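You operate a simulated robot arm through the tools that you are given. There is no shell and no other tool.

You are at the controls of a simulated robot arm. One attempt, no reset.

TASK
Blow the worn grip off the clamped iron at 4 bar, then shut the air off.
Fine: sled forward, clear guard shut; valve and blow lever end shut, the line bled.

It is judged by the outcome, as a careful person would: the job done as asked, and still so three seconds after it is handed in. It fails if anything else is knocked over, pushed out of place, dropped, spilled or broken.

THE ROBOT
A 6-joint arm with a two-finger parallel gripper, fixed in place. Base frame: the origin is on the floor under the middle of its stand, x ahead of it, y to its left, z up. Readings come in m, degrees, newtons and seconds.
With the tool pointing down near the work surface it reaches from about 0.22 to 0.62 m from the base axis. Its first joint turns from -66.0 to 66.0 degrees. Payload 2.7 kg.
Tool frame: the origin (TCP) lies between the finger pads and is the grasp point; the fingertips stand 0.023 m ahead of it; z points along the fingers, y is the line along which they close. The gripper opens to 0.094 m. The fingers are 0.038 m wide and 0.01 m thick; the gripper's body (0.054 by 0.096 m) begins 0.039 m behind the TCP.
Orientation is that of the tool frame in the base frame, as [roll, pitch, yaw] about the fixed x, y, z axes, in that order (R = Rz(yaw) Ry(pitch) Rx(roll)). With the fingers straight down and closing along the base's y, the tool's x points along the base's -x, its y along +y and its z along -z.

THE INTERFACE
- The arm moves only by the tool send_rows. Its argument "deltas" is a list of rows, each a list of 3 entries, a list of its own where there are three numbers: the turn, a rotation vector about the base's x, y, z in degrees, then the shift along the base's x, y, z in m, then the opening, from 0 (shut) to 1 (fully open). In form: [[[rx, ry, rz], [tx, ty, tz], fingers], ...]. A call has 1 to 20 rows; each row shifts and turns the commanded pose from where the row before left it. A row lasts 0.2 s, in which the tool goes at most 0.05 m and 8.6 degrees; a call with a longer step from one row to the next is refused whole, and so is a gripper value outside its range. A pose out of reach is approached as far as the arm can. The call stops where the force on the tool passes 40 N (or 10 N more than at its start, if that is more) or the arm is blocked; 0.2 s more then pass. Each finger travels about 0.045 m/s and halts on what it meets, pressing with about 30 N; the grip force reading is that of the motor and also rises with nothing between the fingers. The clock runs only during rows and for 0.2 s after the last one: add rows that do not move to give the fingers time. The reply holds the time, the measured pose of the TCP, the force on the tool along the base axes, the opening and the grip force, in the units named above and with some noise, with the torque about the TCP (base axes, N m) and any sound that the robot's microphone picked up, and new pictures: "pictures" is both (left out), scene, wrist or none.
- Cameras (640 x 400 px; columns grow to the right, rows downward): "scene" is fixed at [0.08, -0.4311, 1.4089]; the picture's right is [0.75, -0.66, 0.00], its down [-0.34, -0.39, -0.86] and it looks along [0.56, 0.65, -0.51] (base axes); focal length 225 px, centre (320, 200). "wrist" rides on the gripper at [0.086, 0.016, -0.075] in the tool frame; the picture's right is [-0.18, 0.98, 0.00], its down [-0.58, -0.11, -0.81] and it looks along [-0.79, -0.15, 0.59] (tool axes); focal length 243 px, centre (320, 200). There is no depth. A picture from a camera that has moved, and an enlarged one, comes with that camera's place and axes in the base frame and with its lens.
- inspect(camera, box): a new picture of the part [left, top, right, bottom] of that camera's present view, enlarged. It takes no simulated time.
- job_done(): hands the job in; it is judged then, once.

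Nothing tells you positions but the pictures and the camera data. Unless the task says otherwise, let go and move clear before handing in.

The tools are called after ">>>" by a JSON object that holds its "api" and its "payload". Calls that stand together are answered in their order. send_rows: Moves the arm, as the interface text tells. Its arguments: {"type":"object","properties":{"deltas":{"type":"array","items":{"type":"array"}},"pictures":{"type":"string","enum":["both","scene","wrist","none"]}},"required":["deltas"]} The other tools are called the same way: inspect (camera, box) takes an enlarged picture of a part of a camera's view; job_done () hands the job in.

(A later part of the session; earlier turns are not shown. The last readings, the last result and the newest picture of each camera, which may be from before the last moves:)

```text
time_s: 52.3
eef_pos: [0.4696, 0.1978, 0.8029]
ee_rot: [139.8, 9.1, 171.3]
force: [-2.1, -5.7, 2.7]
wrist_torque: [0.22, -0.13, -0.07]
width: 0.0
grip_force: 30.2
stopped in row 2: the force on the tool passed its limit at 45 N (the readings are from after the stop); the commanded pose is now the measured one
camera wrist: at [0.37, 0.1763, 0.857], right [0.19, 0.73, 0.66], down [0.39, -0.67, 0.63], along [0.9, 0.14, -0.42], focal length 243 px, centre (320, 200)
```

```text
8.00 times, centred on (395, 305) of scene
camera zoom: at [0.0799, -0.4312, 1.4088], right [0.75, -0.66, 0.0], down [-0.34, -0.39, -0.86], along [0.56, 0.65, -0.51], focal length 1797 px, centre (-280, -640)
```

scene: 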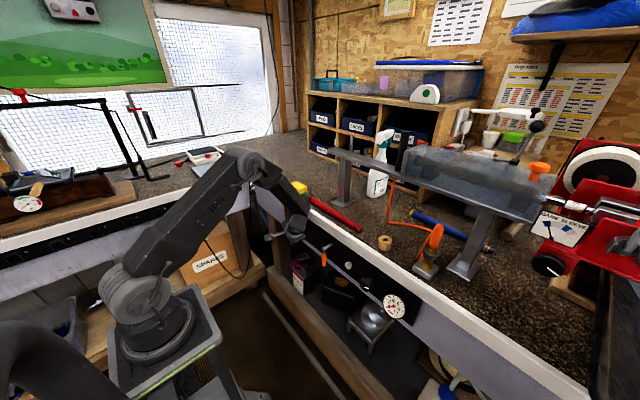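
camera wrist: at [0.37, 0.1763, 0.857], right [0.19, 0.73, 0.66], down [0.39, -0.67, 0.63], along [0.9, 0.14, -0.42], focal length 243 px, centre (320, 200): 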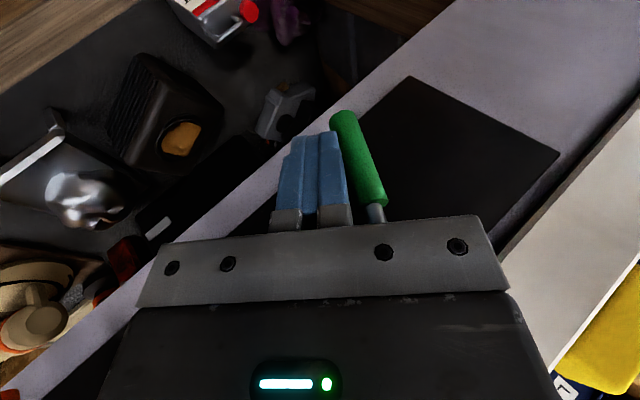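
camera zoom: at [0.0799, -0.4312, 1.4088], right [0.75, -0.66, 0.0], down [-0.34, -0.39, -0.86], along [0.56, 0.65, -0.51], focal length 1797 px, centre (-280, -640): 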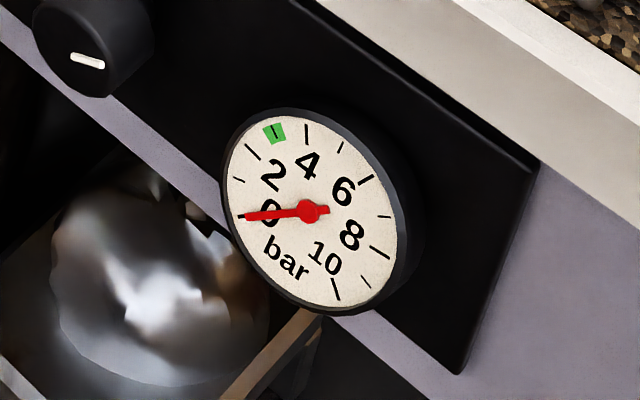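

Something stopped it at about 30°: the gripper body is against the lever's stem rather than the lever itself being at a stop. Let me look closely before changing the approach.

>>> {"api": "inspect", "payload": {"camera": "wrist", "box": [260, 80, 460, 240]}}

>>> {"api": "inspect", "payload": {"camera": "scene", "box": [270, 200, 340, 260]}}

```text
2.50 times, centred on (360, 160) of wrist
camera zoom: at [0.37, 0.1763, 0.857], right [0.19, 0.73, 0.66], down [0.39, -0.67, 0.63], along [0.9, 0.14, -0.42], focal length 606 px, centre (220, 300)
```

zoom: 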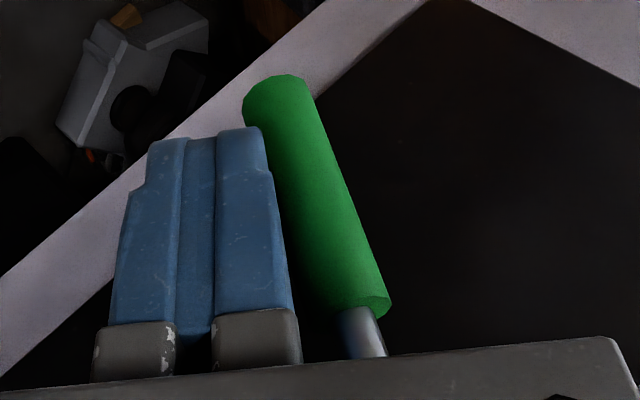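

```text
6.67 times, centred on (305, 230) of scene
camera zoom: at [0.0799, -0.4312, 1.4088], right [0.75, -0.66, 0.0], down [-0.34, -0.39, -0.86], along [0.56, 0.65, -0.51], focal length 1497 px, centre (420, 0)
```

zoom: 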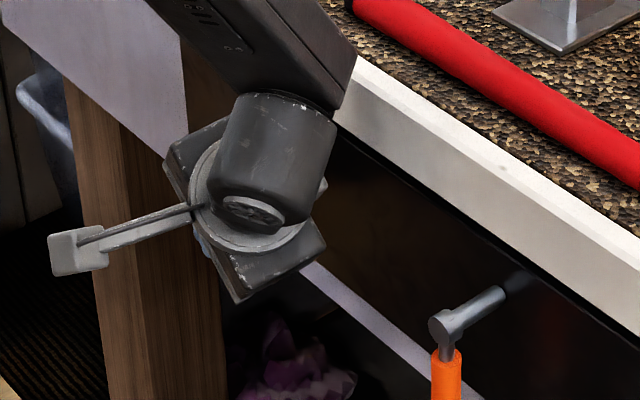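

>>> {"api": "send_rows", "payload": {"deltas": [[[0, 0, 0], [-0.004, -0.01, 0.0], 0], [[0, -7, 0], [-0.004, -0.002, -0.002], 0], [[0, -7, 0], [0.0, 0.0, -0.003], 0], [[0, -6, 0], [0.0, 0.0, -0.003], 0]], "pictures": "both"}}

>>> {"api": "inspect", "payload": {"camera": "wrist", "box": [260, 80, 460, 240]}}

```text
time_s: 53.3
eef_pos: [0.4609, 0.1857, 0.7958]
ee_rot: [136.6, 28.8, 170.3]
force: [-0.2, -0.4, -0.8]
wrist_torque: [0.03, -0.01, -0.02]
width: 0.0001
grip_force: 29.8
camera wrist: at [0.3498, 0.1647, 0.8113], right [-0.04, 0.73, 0.68], down [0.15, -0.67, 0.73], along [0.99, 0.13, -0.08], focal length 243 px, centre (320, 200)
```

scene: 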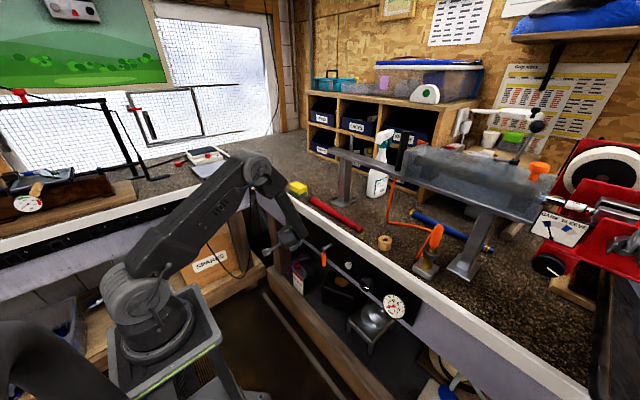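
wrist: 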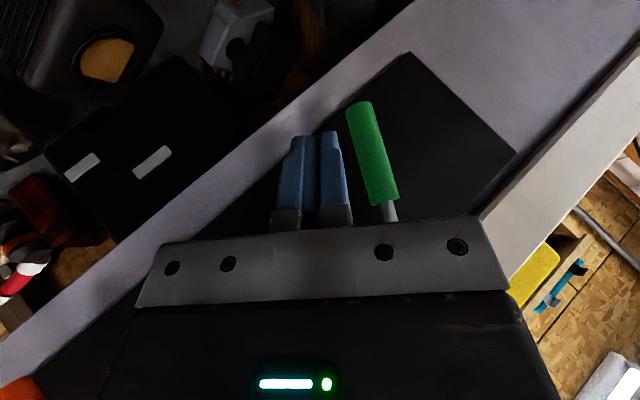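

```text
2.50 times, centred on (360, 160) of wrist
camera zoom: at [0.3498, 0.1647, 0.8113], right [-0.04, 0.73, 0.68], down [0.15, -0.67, 0.73], along [0.99, 0.13, -0.08], focal length 606 px, centre (220, 300)
```

zoom: 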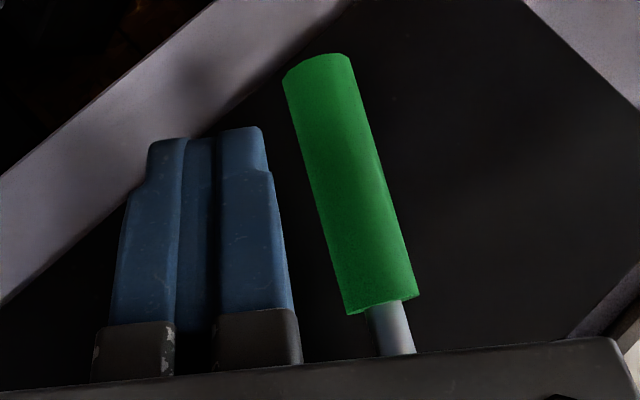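

>>> {"api": "send_rows", "payload": {"deltas": [[[0, 0, 0], [0.0, 0.01, 0.0], 0], [[0, 0, 0], [0.0, 0.008, 0.002], 0], [[0, 0, 0], [0.0, 0.008, 0.004], 0], [[0, 0, 0], [0.0, 0.006, 0.006], 0], [[0, 0, 0], [0.0, 0.006, 0.006], 0]], "pictures": "both"}}

>>> {"api": "inspect", "payload": {"camera": "wrist", "box": [260, 80, 460, 240]}}

>>> {"api": "inspect", "payload": {"camera": "scene", "box": [375, 280, 415, 330]}}

```text
time_s: 54.5
eef_pos: [0.4598, 0.2246, 0.8148]
ee_rot: [136.6, 28.8, 170.3]
force: [-7.2, -5.7, 0.5]
wrist_torque: [0.11, -0.12, -0.02]
width: 0.0001
grip_force: 30.1
camera wrist: at [0.3491, 0.2025, 0.8292], right [-0.04, 0.73, 0.68], down [0.16, -0.67, 0.73], along [0.99, 0.14, -0.09], focal length 243 px, centre (320, 200)
```

scene: 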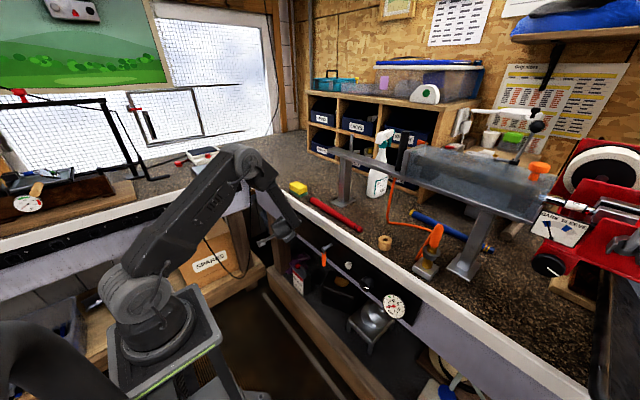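
wrist: 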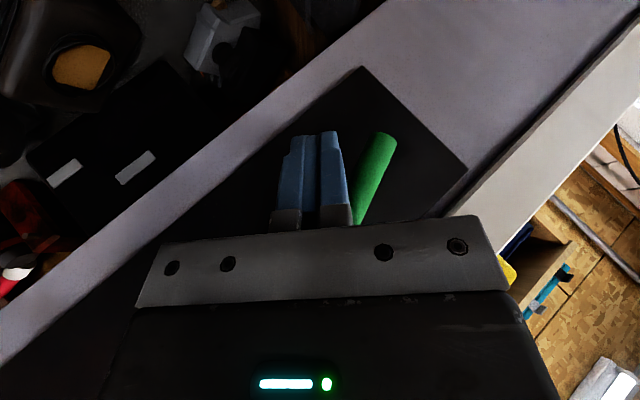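

```text
2.50 times, centred on (360, 160) of wrist
camera zoom: at [0.3491, 0.2025, 0.8292], right [-0.04, 0.73, 0.68], down [0.16, -0.67, 0.73], along [0.99, 0.14, -0.09], focal length 606 px, centre (220, 300)
```

zoom: 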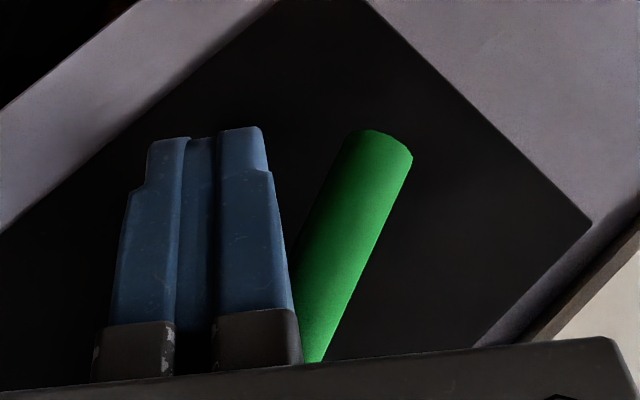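

```text
8.00 times, centred on (395, 305) of scene
camera zoom: at [0.0798, -0.4312, 1.4089], right [0.75, -0.66, 0.0], down [-0.34, -0.39, -0.86], along [0.56, 0.65, -0.51], focal length 1797 px, centre (-280, -640)
```

zoom: 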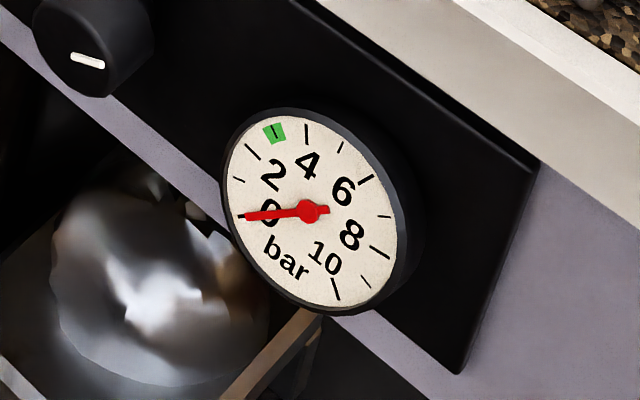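

>>> {"api": "send_rows", "payload": {"deltas": [[[0, 0, 0], [-0.004, 0.004, 0.007], 0], [[0, 0, 0], [0.0, 0.003, 0.007], 0], [[0, 0, 0], [0.0, 0.002, 0.007], 0], [[0, 0, 0], [0.0, 0.0, 0.006], 0]], "pictures": "both"}}

>>> {"api": "inspect", "payload": {"camera": "wrist", "box": [260, 80, 460, 240]}}

>>> {"api": "inspect", "payload": {"camera": "scene", "box": [375, 280, 415, 330]}}

```text
time_s: 55.5
eef_pos: [0.4558, 0.2342, 0.8375]
ee_rot: [136.9, 28.4, 170.6]
force: [-4.9, 0.5, -18.0]
wrist_torque: [-0.2, 0.39, 0.09]
width: 0.0
grip_force: 30.3
camera wrist: at [0.3438, 0.2115, 0.8545], right [-0.04, 0.73, 0.68], down [0.16, -0.67, 0.73], along [0.99, 0.14, -0.09], focal length 243 px, centre (320, 200)
```

scene: 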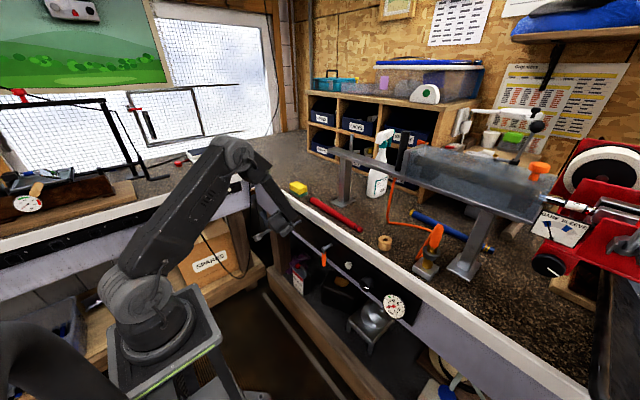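
wrist: 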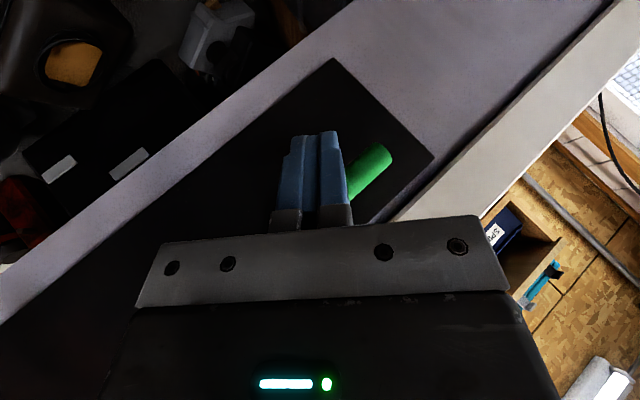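

```text
2.50 times, centred on (360, 160) of wrist
camera zoom: at [0.3438, 0.2115, 0.8545], right [-0.04, 0.73, 0.68], down [0.16, -0.67, 0.73], along [0.99, 0.14, -0.09], focal length 606 px, centre (220, 300)
```

zoom: 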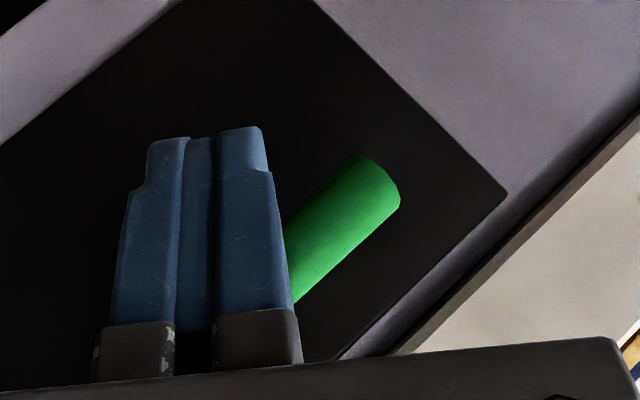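

```text
8.00 times, centred on (395, 305) of scene
camera zoom: at [0.0802, -0.4309, 1.4089], right [0.75, -0.66, 0.0], down [-0.34, -0.39, -0.86], along [0.56, 0.65, -0.52], focal length 1797 px, centre (-280, -640)
```

zoom: 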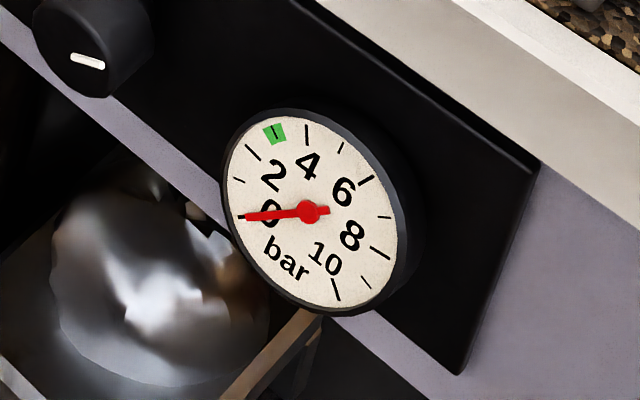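

The green lever is now horizontal against its stop (open), but the gauge still reads 0, so the regulator may be backed right off. I'll look at the knob.

>>> {"api": "inspect", "payload": {"camera": "scene", "box": [345, 268, 385, 296]}}

>>> {"api": "inspect", "payload": {"camera": "scene", "box": [330, 240, 430, 330]}}

```text
14.29 times, centred on (365, 282) of scene
camera zoom: at [0.0802, -0.4309, 1.4089], right [0.75, -0.66, 0.0], down [-0.34, -0.39, -0.86], along [0.56, 0.65, -0.52], focal length 3209 px, centre (-323, -971)
```

zoom: 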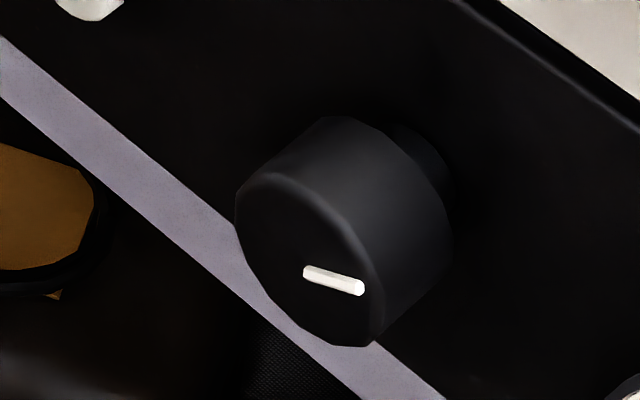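

```text
4.44 times, centred on (380, 285) of scene
camera zoom: at [0.0802, -0.4309, 1.4089], right [0.75, -0.66, 0.0], down [-0.34, -0.39, -0.86], along [0.56, 0.65, -0.52], focal length 998 px, centre (53, -178)
```

zoom: 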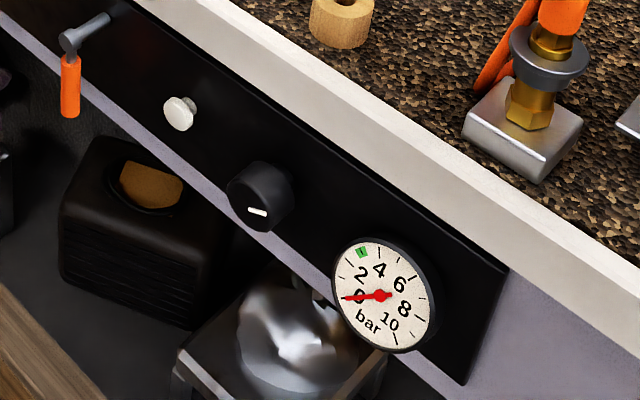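

The green lever is open at its stop. I'll back out and travel, clear of the bench, to the regulator knob at about (−0.173 y, 0.821 z).

>>> {"api": "send_rows", "payload": {"deltas": [[[0, 0, 0], [0.0, -0.006, -0.012], 0], [[0, 0, 0], [-0.03, -0.004, 0.0], 0], [[0, 7, 0], [-0.02, -0.02, 0.02], 0], [[0, 7, 0], [0.0, -0.03, 0.03], 0], [[0, 6, 0], [0.0, -0.03, 0.03], 0], [[-8, 0, 0], [0.0, -0.04, 0.01], 0], [[-8, 0, 0], [0.0, -0.04, 0.01], 0], [[-8, 0, 0], [0.0, -0.04, 0.01], 0], [[-8, 0, 0], [0.0, -0.04, 0.01], 0], [[-8, 0, 0], [0.0, -0.04, 0.01], 0]], "pictures": "both"}}

>>> {"api": "inspect", "payload": {"camera": "scene", "box": [270, 200, 350, 260]}}

```text
time_s: 57.7
eef_pos: [0.4077, -0.0559, 0.9585]
ee_rot: [-179.6, 12.4, 179.1]
force: [-0.4, 0.7, 1.3]
wrist_torque: [0.01, -0.03, 0.03]
width: 0.0
grip_force: 29.8
camera wrist: at [0.3077, -0.0394, 1.0126], right [0.19, 0.98, 0.03], down [0.39, -0.11, 0.91], along [0.9, -0.17, -0.41], focal length 243 px, centre (320, 200)
```

scene: 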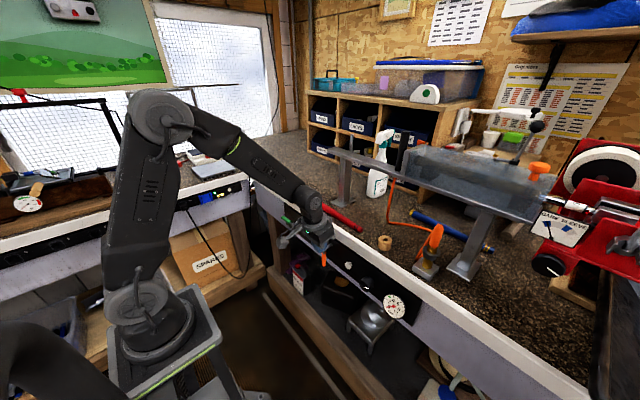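
wrist: 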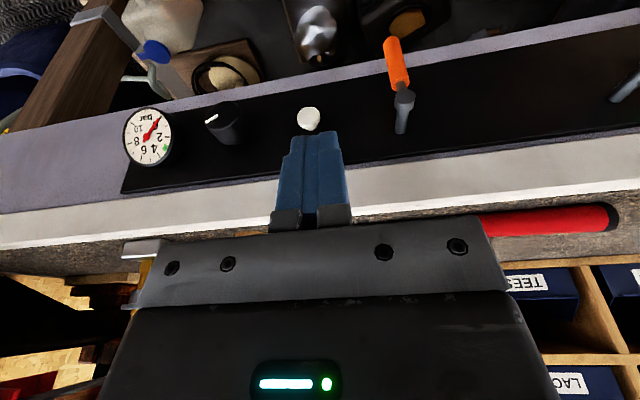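

```text
6.67 times, centred on (310, 230) of scene
camera zoom: at [0.08, -0.431, 1.4089], right [0.75, -0.66, 0.0], down [-0.34, -0.39, -0.86], along [0.56, 0.65, -0.51], focal length 1497 px, centre (387, 0)
```

zoom: 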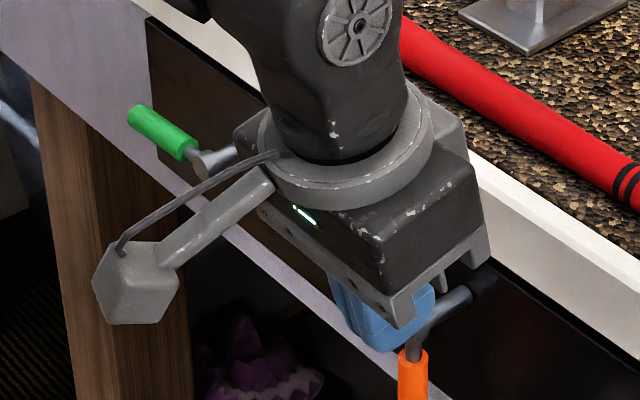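

The green lever stays horizontal. Now a closer look at the knob from here.

>>> {"api": "inspect", "payload": {"camera": "wrist", "box": [110, 85, 270, 185]}}

>>> {"api": "inspect", "payload": {"camera": "wrist", "box": [195, 92, 255, 150]}}

```text
4.00 times, centred on (190, 135) of wrist
camera zoom: at [0.3077, -0.0394, 1.0126], right [0.19, 0.98, 0.03], down [0.39, -0.11, 0.91], along [0.9, -0.17, -0.41], focal length 970 px, centre (840, 460)
```

zoom: 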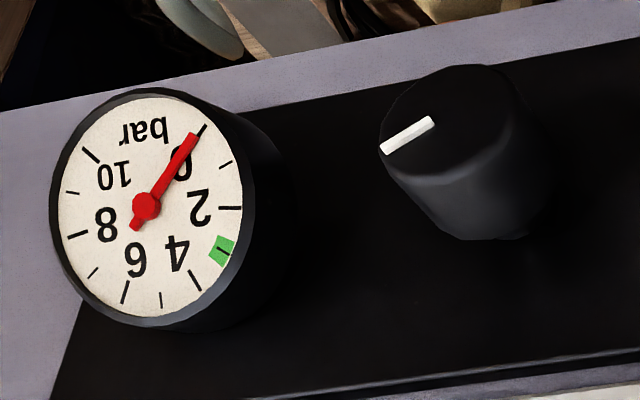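

```text
6.90 times, centred on (225, 121) of wrist
camera zoom: at [0.3077, -0.0394, 1.0126], right [0.19, 0.98, 0.03], down [0.39, -0.11, 0.91], along [0.9, -0.17, -0.41], focal length 1673 px, centre (975, 745)
```

zoom: 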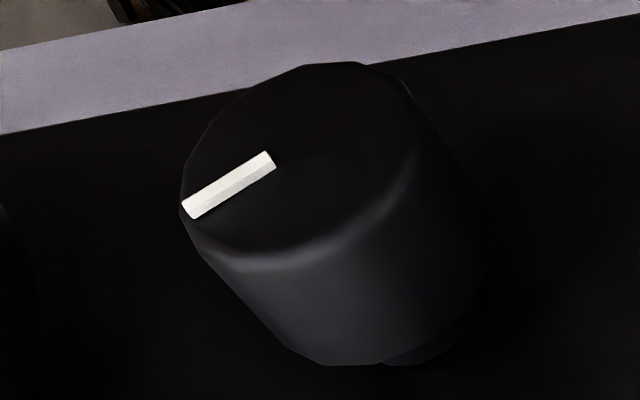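

>>> {"api": "send_rows", "payload": {"deltas": [[[0, -4, 0.5], [0.0, -0.04, -0.01], 0.64], [[0, -4, 0.4], [0.0, -0.04, -0.02], 0.64], [[0, 0, 0], [0.0, -0.037, -0.03], 0.64], [[0, 0, 0], [0.0, 0.0, -0.04], 0.64], [[0, 0, 0], [0.01, 0.0, -0.034], 0.64]], "pictures": "both"}}

>>> {"api": "inspect", "payload": {"camera": "wrist", "box": [180, 70, 480, 250]}}

```text
time_s: 58.9
eef_pos: [0.4182, -0.1745, 0.8249]
ee_rot: [-179.6, 20.4, -179.8]
force: [0.5, 0.7, 0.1]
wrist_torque: [0.01, 0.02, 0.0]
width: 0.0602
grip_force: 0.1
camera wrist: at [0.3113, -0.159, 0.8644], right [0.17, 0.98, 0.06], down [0.26, -0.1, 0.96], along [0.95, -0.15, -0.28], focal length 243 px, centre (320, 200)
```

scene: 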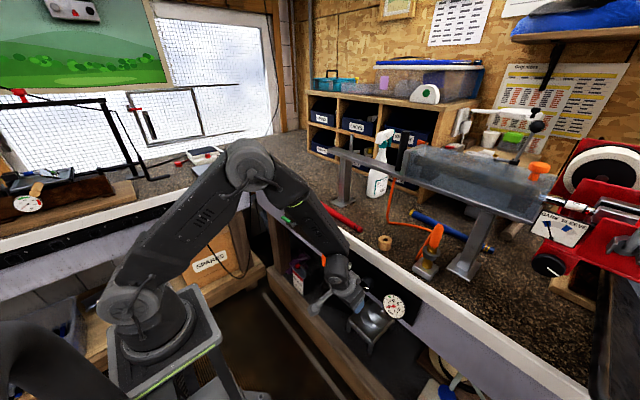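
wrist: 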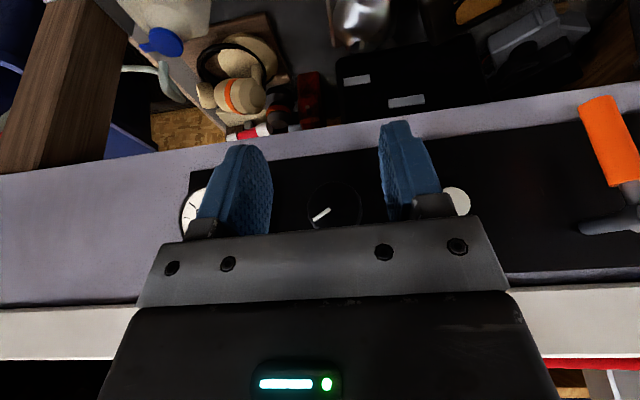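

```text
2.13 times, centred on (330, 160) of wrist
camera zoom: at [0.3113, -0.159, 0.8644], right [0.17, 0.98, 0.06], down [0.26, -0.1, 0.96], along [0.95, -0.15, -0.28], focal length 518 px, centre (299, 285)
```

zoom: 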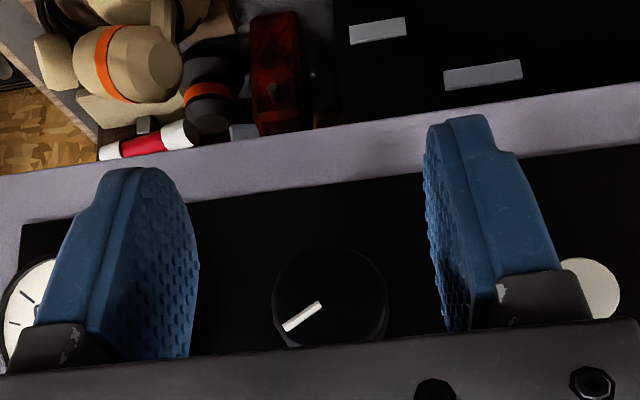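

Knob is centred between the open fingers, its mark pointing about 2 o'clock. I'll move in and grip it.

>>> {"api": "send_rows", "payload": {"deltas": [[[0, 0, 0], [0.032, 0.0, -0.002], 0.64], [[0, 0, 0], [0.03, 0.0, -0.001], 0.64], [[0, 0, 0], [0.0, 0.0, 0.0], 0.3], [[0, 0, 0], [0.0, 0.0, 0.0], 0.3], [[0, 0, 0], [0.0, 0.0, 0.0], 0.3]], "pictures": "both"}}

>>> {"api": "inspect", "payload": {"camera": "wrist", "box": [180, 70, 480, 250]}}

```text
time_s: 60.1
eef_pos: [0.4797, -0.1736, 0.8219]
ee_rot: [-179.5, 20.4, -179.9]
force: [4.3, -14.3, -6.5]
wrist_torque: [-0.05, 0.35, -0.38]
width: 0.0409
grip_force: 45.1
camera wrist: at [0.3731, -0.1596, 0.8612], right [0.17, 0.98, 0.06], down [0.26, -0.1, 0.96], along [0.95, -0.15, -0.28], focal length 243 px, centre (320, 200)
```

scene: 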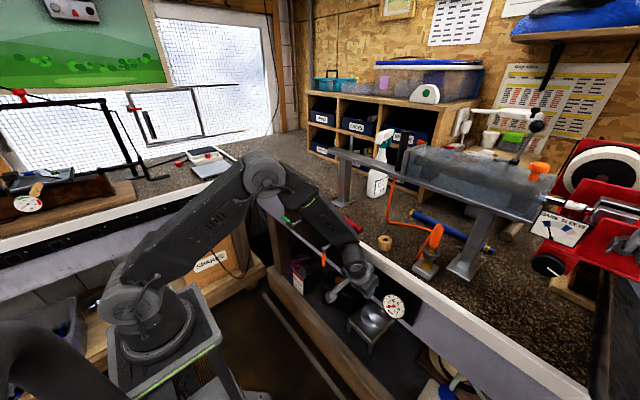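
wrist: 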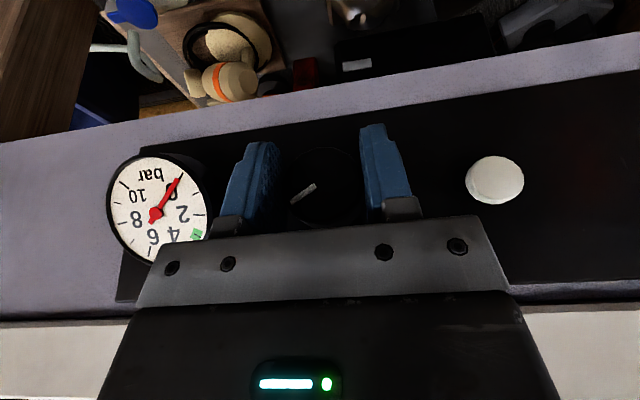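

```text
2.13 times, centred on (330, 160) of wrist
camera zoom: at [0.3731, -0.1596, 0.8612], right [0.17, 0.98, 0.06], down [0.26, -0.1, 0.96], along [0.95, -0.15, -0.28], focal length 518 px, centre (299, 285)
```

zoom: 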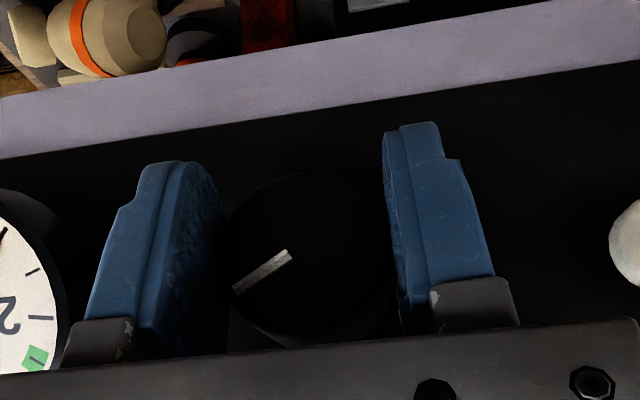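

Knob gripped at 0.041 m width. I'll centre slightly and turn clockwise a little, watching the gauge.

>>> {"api": "send_rows", "payload": {"deltas": [[[0, 0, 0], [0.0, -0.0015, 0.0], 0.3], [[5, 0, 0], [0.0, 0.0, 0.0], 0.3], [[5, 0, 0], [0.0, 0.0, 0.0], 0.3], [[5, 0, 0], [0.0, 0.0, 0.0], 0.3]], "pictures": "wrist"}}

>>> {"api": "inspect", "payload": {"camera": "wrist", "box": [100, 70, 460, 270]}}

>>> {"api": "inspect", "payload": {"camera": "scene", "box": [345, 265, 415, 330]}}

```text
time_s: 61.1
eef_pos: [0.4796, -0.1751, 0.8219]
ee_rot: [164.5, 19.8, 174.6]
force: [1.5, -15.2, -6.9]
wrist_torque: [-0.03, 0.53, -0.66]
width: 0.0408
grip_force: 44.9
camera wrist: at [0.3732, -0.1709, 0.8641], right [0.17, 0.93, 0.31], down [0.26, -0.35, 0.9], along [0.95, -0.07, -0.31], focal length 243 px, centre (320, 200)
```

wrist: 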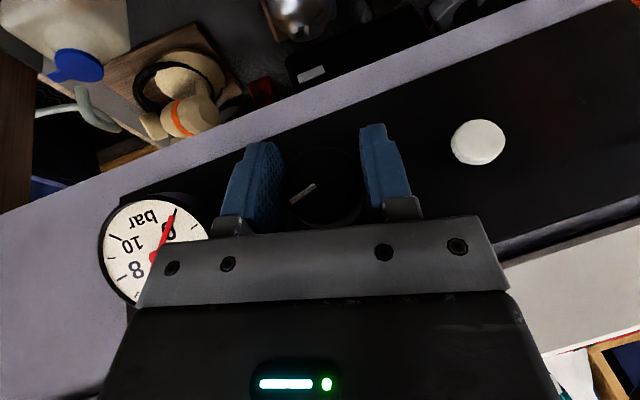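

```text
1.78 times, centred on (280, 170) of wrist
camera zoom: at [0.3732, -0.1709, 0.8641], right [0.17, 0.93, 0.31], down [0.26, -0.35, 0.9], along [0.95, -0.07, -0.31], focal length 431 px, centre (391, 253)
```

zoom: 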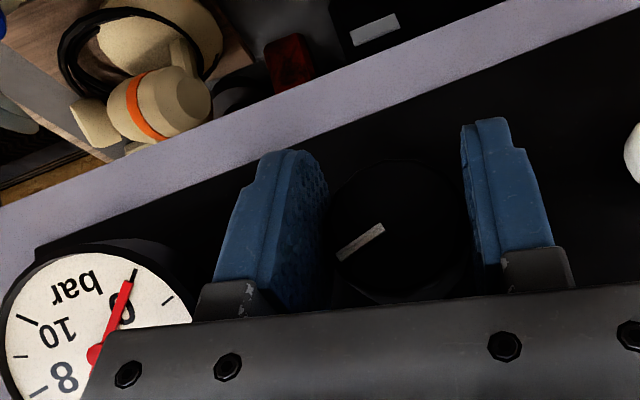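

```text
6.15 times, centred on (380, 298) of scene
camera zoom: at [0.0801, -0.4314, 1.4087], right [0.75, -0.66, 0.0], down [-0.34, -0.39, -0.86], along [0.56, 0.65, -0.51], focal length 1382 px, centre (-49, -400)
```

zoom: 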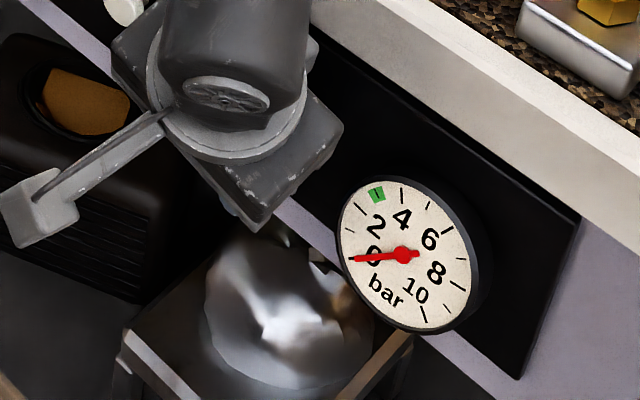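

The knob turns with the gripper but 15° gave no reading. I'll turn further clockwise.

>>> {"api": "send_rows", "payload": {"deltas": [[[6, 0, 0], [0.0, -0.0005, 0.0], 0.3], [[6, 0, 0], [0.0, 0.0, 0.0], 0.3], [[6, 0, 0], [0.0, 0.0, 0.0], 0.3], [[6, 0, 0], [0.0, 0.0, 0.0], 0.3], [[6, 0, 0], [0.0, 0.0, 0.0], 0.3]], "pictures": "wrist"}}

>>> {"api": "inspect", "payload": {"camera": "scene", "box": [345, 265, 415, 330]}}

>>> {"api": "inspect", "payload": {"camera": "wrist", "box": [200, 100, 440, 250]}}

```text
time_s: 62.3
eef_pos: [0.4793, -0.1758, 0.8222]
ee_rot: [133.5, 14.6, 165.2]
force: [-7.2, -10.0, -2.0]
wrist_torque: [-1.49, 0.07, -1.54]
width: 0.0422
grip_force: 15.9
camera wrist: at [0.3732, -0.1931, 0.8614], right [0.17, 0.65, 0.74], down [0.26, -0.75, 0.61], along [0.95, 0.09, -0.3], focal length 243 px, centre (320, 200)
```

wrist: 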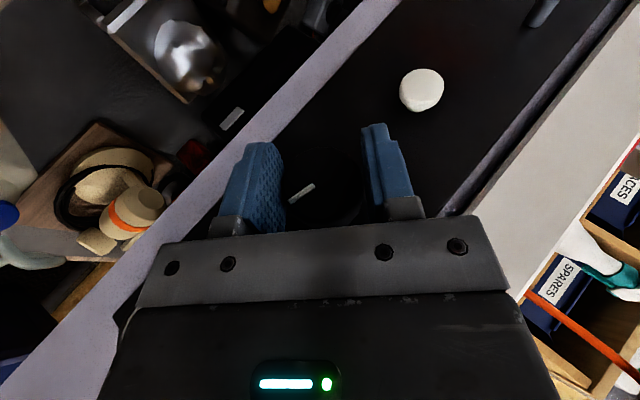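

```text
6.15 times, centred on (380, 298) of scene
camera zoom: at [0.0798, -0.4313, 1.4088], right [0.75, -0.66, 0.0], down [-0.34, -0.39, -0.86], along [0.56, 0.65, -0.51], focal length 1382 px, centre (-49, -400)
```

zoom: 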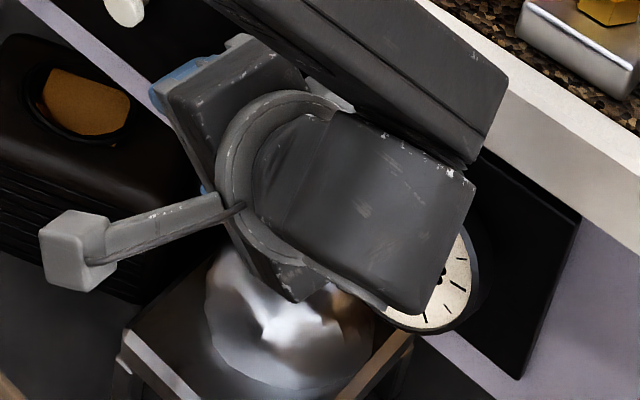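

```text
2.67 times, centred on (320, 175) of wrist
camera zoom: at [0.3732, -0.1931, 0.8614], right [0.17, 0.65, 0.74], down [0.26, -0.75, 0.61], along [0.95, 0.09, -0.3], focal length 647 px, centre (320, 267)
```

zoom: 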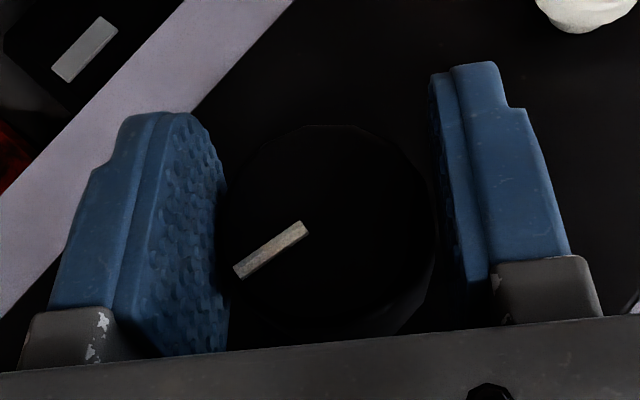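

There's a torque build-up of about 1.5 N·m, so I'll ease back a little and check what is touching.

>>> {"api": "send_rows", "payload": {"deltas": [[[-6, 0, 0], [0.0, 0.0, 0.0], 0.3], [[0, 0, 0], [0.0, 0.0, 0.0], 0.3]], "pictures": "both"}}

>>> {"api": "inspect", "payload": {"camera": "wrist", "box": [200, 100, 440, 250]}}

```text
time_s: 62.9
eef_pos: [0.481, -0.1764, 0.8214]
ee_rot: [139.7, 15.9, 167.0]
force: [1.3, -15.2, -12.8]
wrist_torque: [0.0, -0.15, -1.08]
width: 0.0411
grip_force: 44.9
camera wrist: at [0.3733, -0.1888, 0.8622], right [0.17, 0.73, 0.66], down [0.26, -0.68, 0.68], along [0.95, 0.06, -0.31], focal length 243 px, centre (320, 200)
```

scene: 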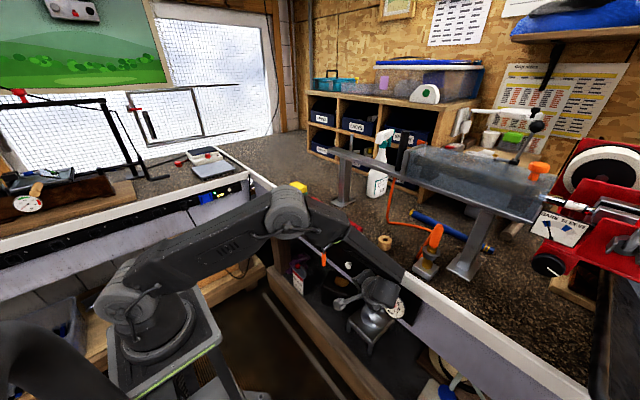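
wrist: 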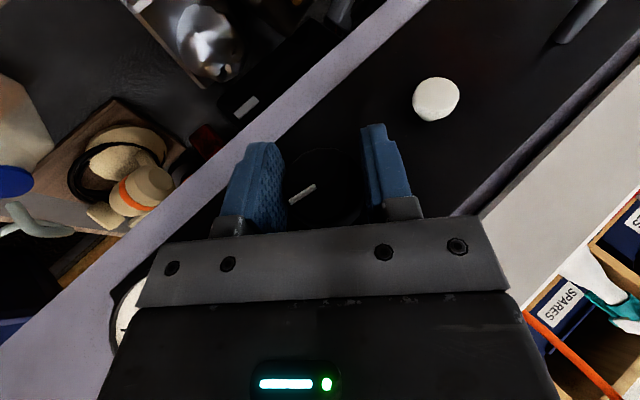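

```text
2.67 times, centred on (320, 175) of wrist
camera zoom: at [0.3733, -0.1888, 0.8622], right [0.17, 0.73, 0.66], down [0.26, -0.68, 0.68], along [0.95, 0.06, -0.31], focal length 647 px, centre (320, 267)
```

zoom: 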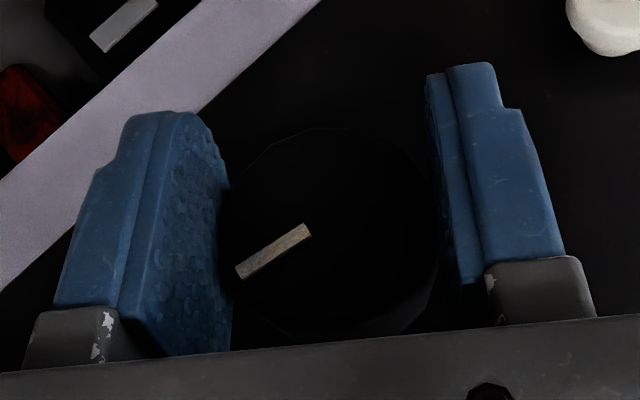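

>>> {"api": "send_rows", "payload": {"deltas": [[[0, 0, 0], [0.0, 0.0, 0.0], 0.64], [[0, 0, 0], [0.0, 0.0, 0.0], 0.64], [[0, 0, 0], [-0.03, 0.0, 0.0], 0.64], [[0, 0, 0], [-0.03, 0.0, 0.0], 0.64], [[-8, 0, 0], [0.0, 0.0, 0.0], 0.64], [[-8, 0, 0], [0.0, 0.0, 0.0], 0.64], [[-8, 0, 0], [0.0, 0.0, 0.0], 0.64], [[-8, 0, 0], [0.0, 0.0, 0.0], 0.64], [[-7, 0, 0], [0.0, 0.0, 0.0], 0.64]], "pictures": "both"}}

>>> {"api": "inspect", "payload": {"camera": "scene", "box": [345, 265, 415, 330]}}

>>> {"api": "inspect", "payload": {"camera": "wrist", "box": [180, 70, 480, 250]}}

```text
time_s: 64.9
eef_pos: [0.4196, -0.1741, 0.8215]
ee_rot: [-179.6, 20.4, -179.6]
force: [-0.2, 0.4, -0.8]
wrist_torque: [-0.01, 0.0, -0.01]
width: 0.0603
grip_force: 0.1
camera wrist: at [0.3132, -0.1598, 0.8613], right [0.17, 0.98, 0.06], down [0.26, -0.1, 0.96], along [0.95, -0.15, -0.28], focal length 243 px, centre (320, 200)
```

scene: 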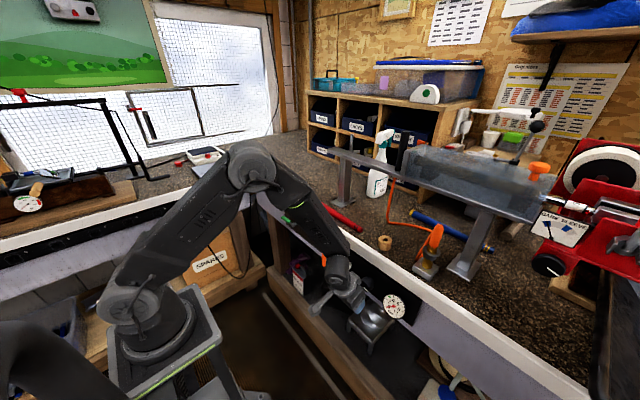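
wrist: 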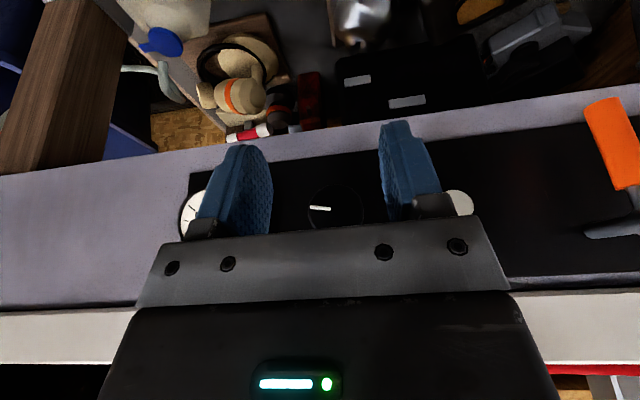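

```text
6.15 times, centred on (380, 298) of scene
camera zoom: at [0.08, -0.4311, 1.4089], right [0.75, -0.66, 0.0], down [-0.34, -0.39, -0.86], along [0.56, 0.65, -0.51], focal length 1382 px, centre (-49, -400)
```

zoom: 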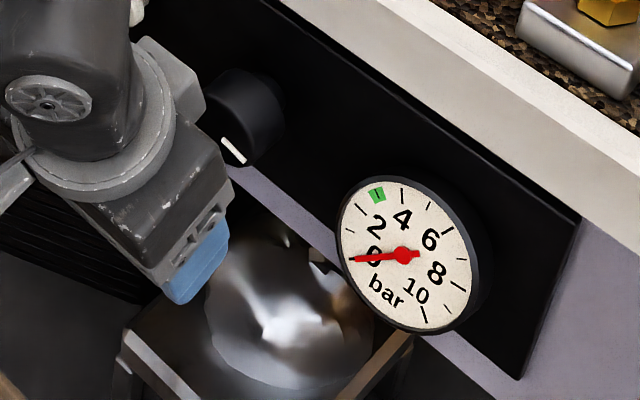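

```text
2.13 times, centred on (330, 160) of wrist
camera zoom: at [0.3132, -0.1598, 0.8613], right [0.17, 0.98, 0.06], down [0.26, -0.1, 0.96], along [0.95, -0.15, -0.28], focal length 518 px, centre (299, 285)
```

zoom: 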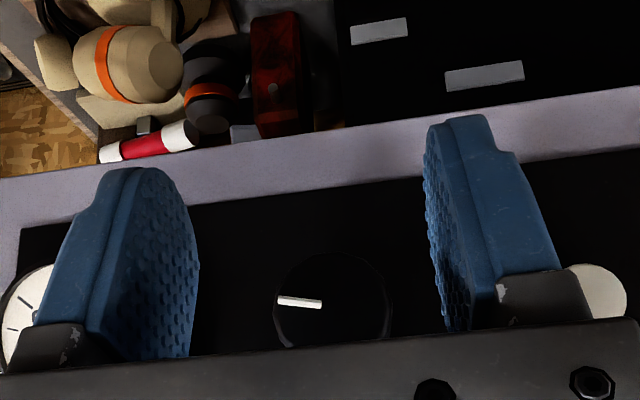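

With green open and the knob turned about 40°, the gauge still shows 0, so green may be the blow lever after all. To be safe I'll shut green first, then try orange while watching the gauge.

>>> {"api": "send_rows", "payload": {"deltas": [[[0, 0, 0], [-0.02, 0.0, 0.03], 0.3], [[0, 0, 0], [0.0, 0.01, 0.045], 0], [[0, -8, 0], [0.0, 0.02, 0.04], 0], [[0, 0, 0], [0.0, 0.047, 0.0], 0], [[0, 0, 0], [0.0, 0.047, 0.0], 0], [[0, 0, 0], [0.0, 0.047, 0.0], 0], [[-8.3, 0, 0], [0.0, 0.047, 0.0], 0], [[-8.3, 0, 0], [0.0, 0.047, 0.0], 0], [[-8.4, 0, 0], [0.0, 0.047, 0.0], 0], [[0, 0, 0], [0.0, 0.047, 0.0], 0], [[0, 0, 0], [0.0, 0.047, 0.0], 0], [[0, 0, 0], [0.0, 0.03, 0.0], 0]], "pictures": "both"}}

```text
time_s: 67.5
eef_pos: [0.4135, 0.1723, 0.9456]
ee_rot: [-156.7, 24.7, -170.5]
force: [-0.2, -0.7, -0.1]
wrist_torque: [0.02, 0.0, 0.03]
width: 0.0
grip_force: 30.0
out of reach, approached as far as the arm can: row 6, 7
camera wrist: at [0.3035, 0.1971, 0.9654], right [0.18, 0.94, -0.28], down [0.16, 0.25, 0.95], along [0.97, -0.21, -0.11], focal length 243 px, centre (320, 200)
```

scene: 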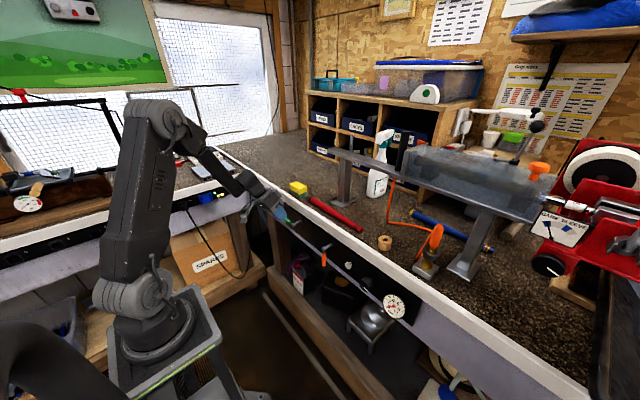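
wrist: 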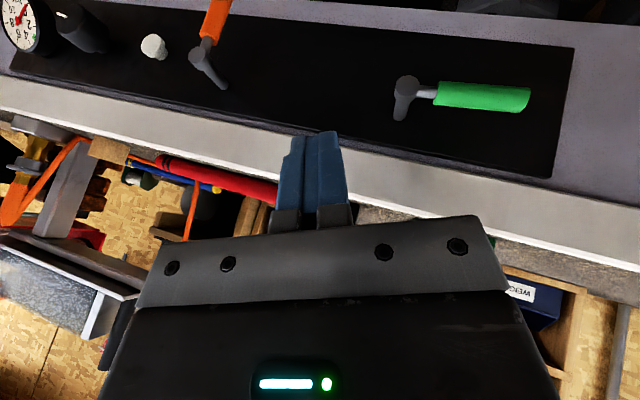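

Now I can see all the controls from here; green handle is at y 0.22–0.277, z≈0.848. I'll go above its free end and sweep it back down.

>>> {"api": "send_rows", "payload": {"deltas": [[[0, 0, 0], [0.01, 0.045, -0.005], 0], [[0, 0, 0], [0.01, 0.045, -0.01], 0], [[0, 0, 0], [0.015, 0.004, -0.01], 0], [[0, 0, 0], [0.015, 0.0, -0.015], 0]], "pictures": "wrist"}}

```text
time_s: 68.5
eef_pos: [0.4638, 0.2638, 0.9047]
ee_rot: [-156.7, 24.8, -170.5]
force: [0.0, -0.1, -0.3]
wrist_torque: [-0.01, 0.01, -0.02]
width: 0.0
grip_force: 30.0
camera wrist: at [0.3542, 0.2898, 0.9251], right [0.18, 0.94, -0.28], down [0.16, 0.25, 0.96], along [0.97, -0.21, -0.11], focal length 243 px, centre (320, 200)
```

wrist: 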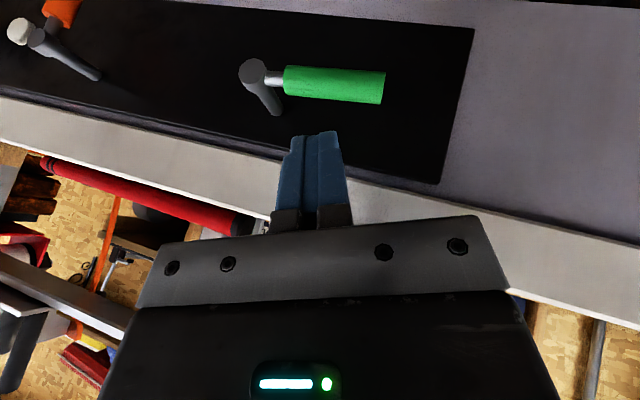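

>>> {"api": "send_rows", "payload": {"deltas": [[[0, 0, 0], [0.0, 0.002, -0.018], 0], [[0, 0, 0], [0.0, 0.002, -0.01], 0], [[0, 0, 0], [0.0, 0.0, -0.01], 0], [[0, 0, 0], [0.0, 0.0, -0.01], 0], [[0, 0, 0], [0.0, 0.0, -0.01], 0], [[0, 0, 0], [0.0, -0.006, -0.009], 0], [[0, 0, 0], [0.0, -0.006, -0.008], 0]], "pictures": "wrist"}}

```text
time_s: 70.1
eef_pos: [0.4637, 0.2564, 0.8305]
ee_rot: [-156.6, 24.7, -170.5]
force: [-0.7, 0.5, -0.2]
wrist_torque: [-0.02, 0.0, -0.01]
width: 0.0
grip_force: 30.4
camera wrist: at [0.3542, 0.282, 0.8507], right [0.18, 0.94, -0.28], down [0.16, 0.25, 0.95], along [0.97, -0.21, -0.11], focal length 243 px, centre (320, 200)
```

wrist: 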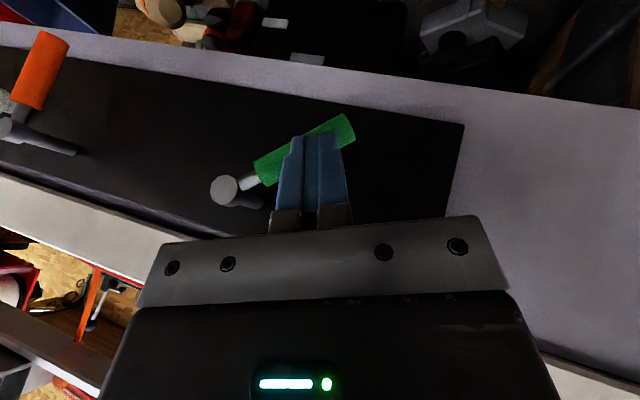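

Green is coming down (about 48° now). Continuing to vertical.

>>> {"api": "send_rows", "payload": {"deltas": [[[0, 0, 0], [0.0, -0.006, -0.008], 0], [[0, 0, 0], [0.0, -0.007, -0.006], 0], [[0, 0, 0], [0.0, -0.007, -0.004], 0], [[0, 0, 0], [0.0, -0.007, -0.002], 0], [[0, 0, 0], [0.0, -0.007, -0.002], 0], [[0, 0, 0], [0.0, -0.006, 0.0], 0]], "pictures": "both"}}

```text
time_s: 71.5
eef_pos: [0.4633, 0.2215, 0.8096]
ee_rot: [-157.1, 24.8, -170.1]
force: [-5.5, 25.1, -4.4]
wrist_torque: [0.37, 0.15, 0.43]
width: 0.0
grip_force: 29.8
camera wrist: at [0.3537, 0.2459, 0.8292], right [0.17, 0.95, -0.27], down [0.16, 0.24, 0.96], along [0.97, -0.2, -0.11], focal length 243 px, centre (320, 200)
```

scene: 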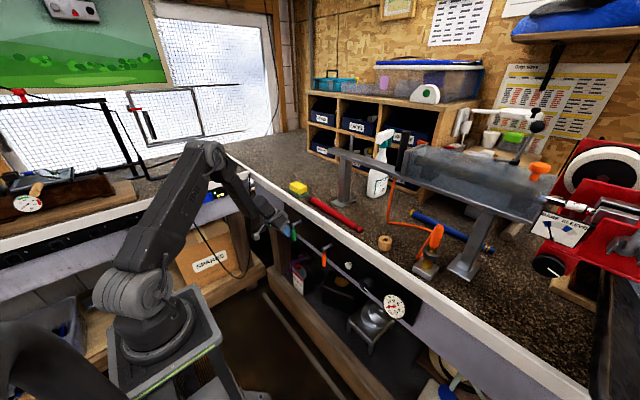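
wrist: 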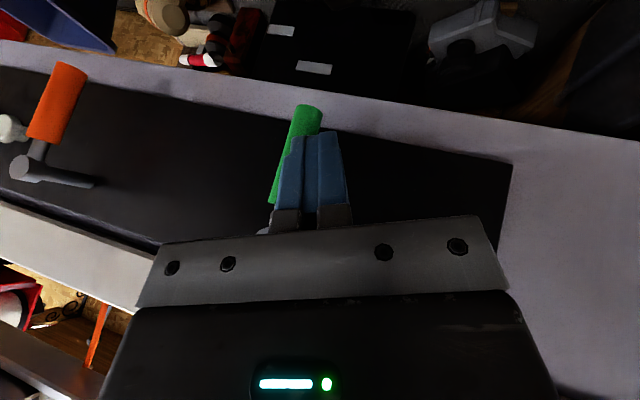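

Green is back against its shut stop. Next I'll go to the right side of the orange lever with the same leaned approach.

>>> {"api": "send_rows", "payload": {"deltas": [[[0, 0, 0], [0.0, 0.012, 0.0], 0], [[0, 0, 0], [-0.03, 0.0, 0.01], 0], [[8.3, 0, 0], [-0.02, -0.02, 0.03], 0], [[8.3, 0, 0], [0.0, -0.02, 0.04], 0], [[8.4, 0, 0], [0.0, -0.03, 0.03], 0], [[0, 8, 0], [0.0, -0.04, 0.02], 0], [[0, 8, 0], [0.0, -0.045, 0.0], 0], [[8, 0, 0], [0.0, -0.045, 0.0], 0], [[8, 0, 0], [0.0, -0.04, 0.0], 0], [[8, 0, 0], [0.0, -0.02, 0.0], 0], [[8, 0, 0], [0.0, -0.015, -0.02], 0], [[8, 0, 0], [0.0, 0.0, -0.03], 0]], "pictures": "both"}}

>>> {"api": "inspect", "payload": {"camera": "scene", "box": [270, 200, 420, 330]}}

```text
time_s: 74.1
eef_pos: [0.4214, -0.0402, 0.8848]
ee_rot: [137.4, 9.2, 168.7]
force: [0.0, 0.9, 0.5]
wrist_torque: [-0.01, 0.04, -0.04]
width: 0.0
grip_force: 30.2
out of reach, approached as far as the arm can: row 6
camera wrist: at [0.3206, -0.0606, 0.9362], right [0.22, 0.69, 0.69], down [0.36, -0.71, 0.61], along [0.91, 0.11, -0.4], focal length 243 px, centre (320, 200)
```

scene: 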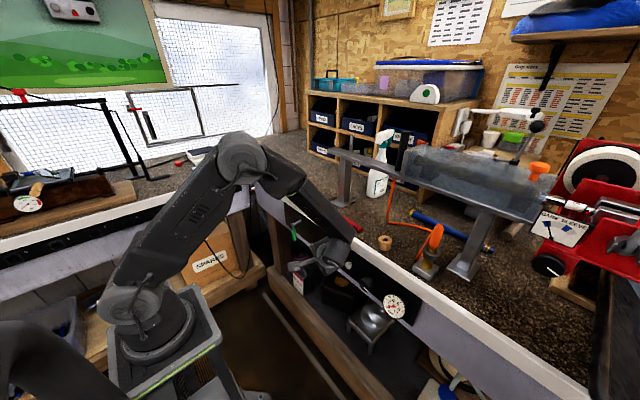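
wrist: 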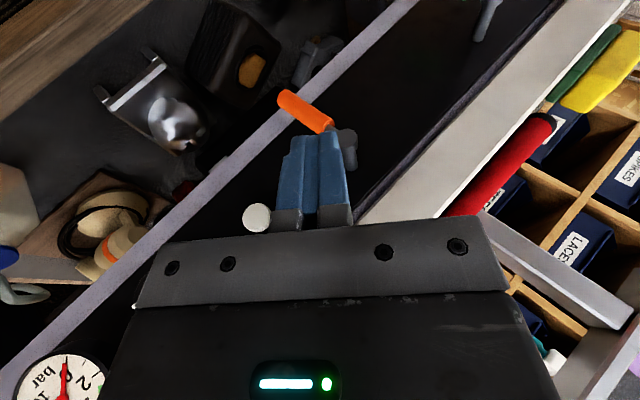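

```text
3.08 times, centred on (345, 265) of scene
camera zoom: at [0.08, -0.4311, 1.4089], right [0.75, -0.66, 0.0], down [-0.34, -0.39, -0.86], along [0.56, 0.65, -0.51], focal length 691 px, centre (243, 0)
```

zoom: 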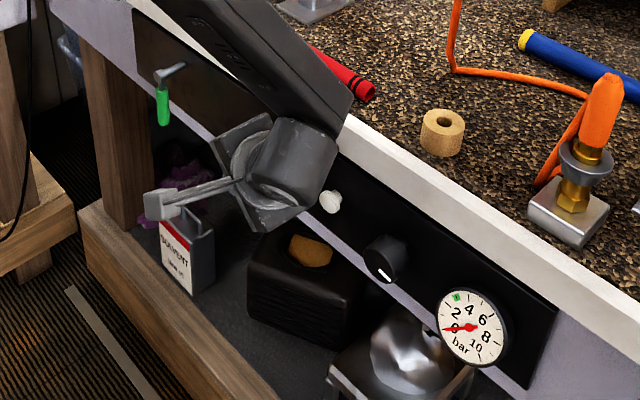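

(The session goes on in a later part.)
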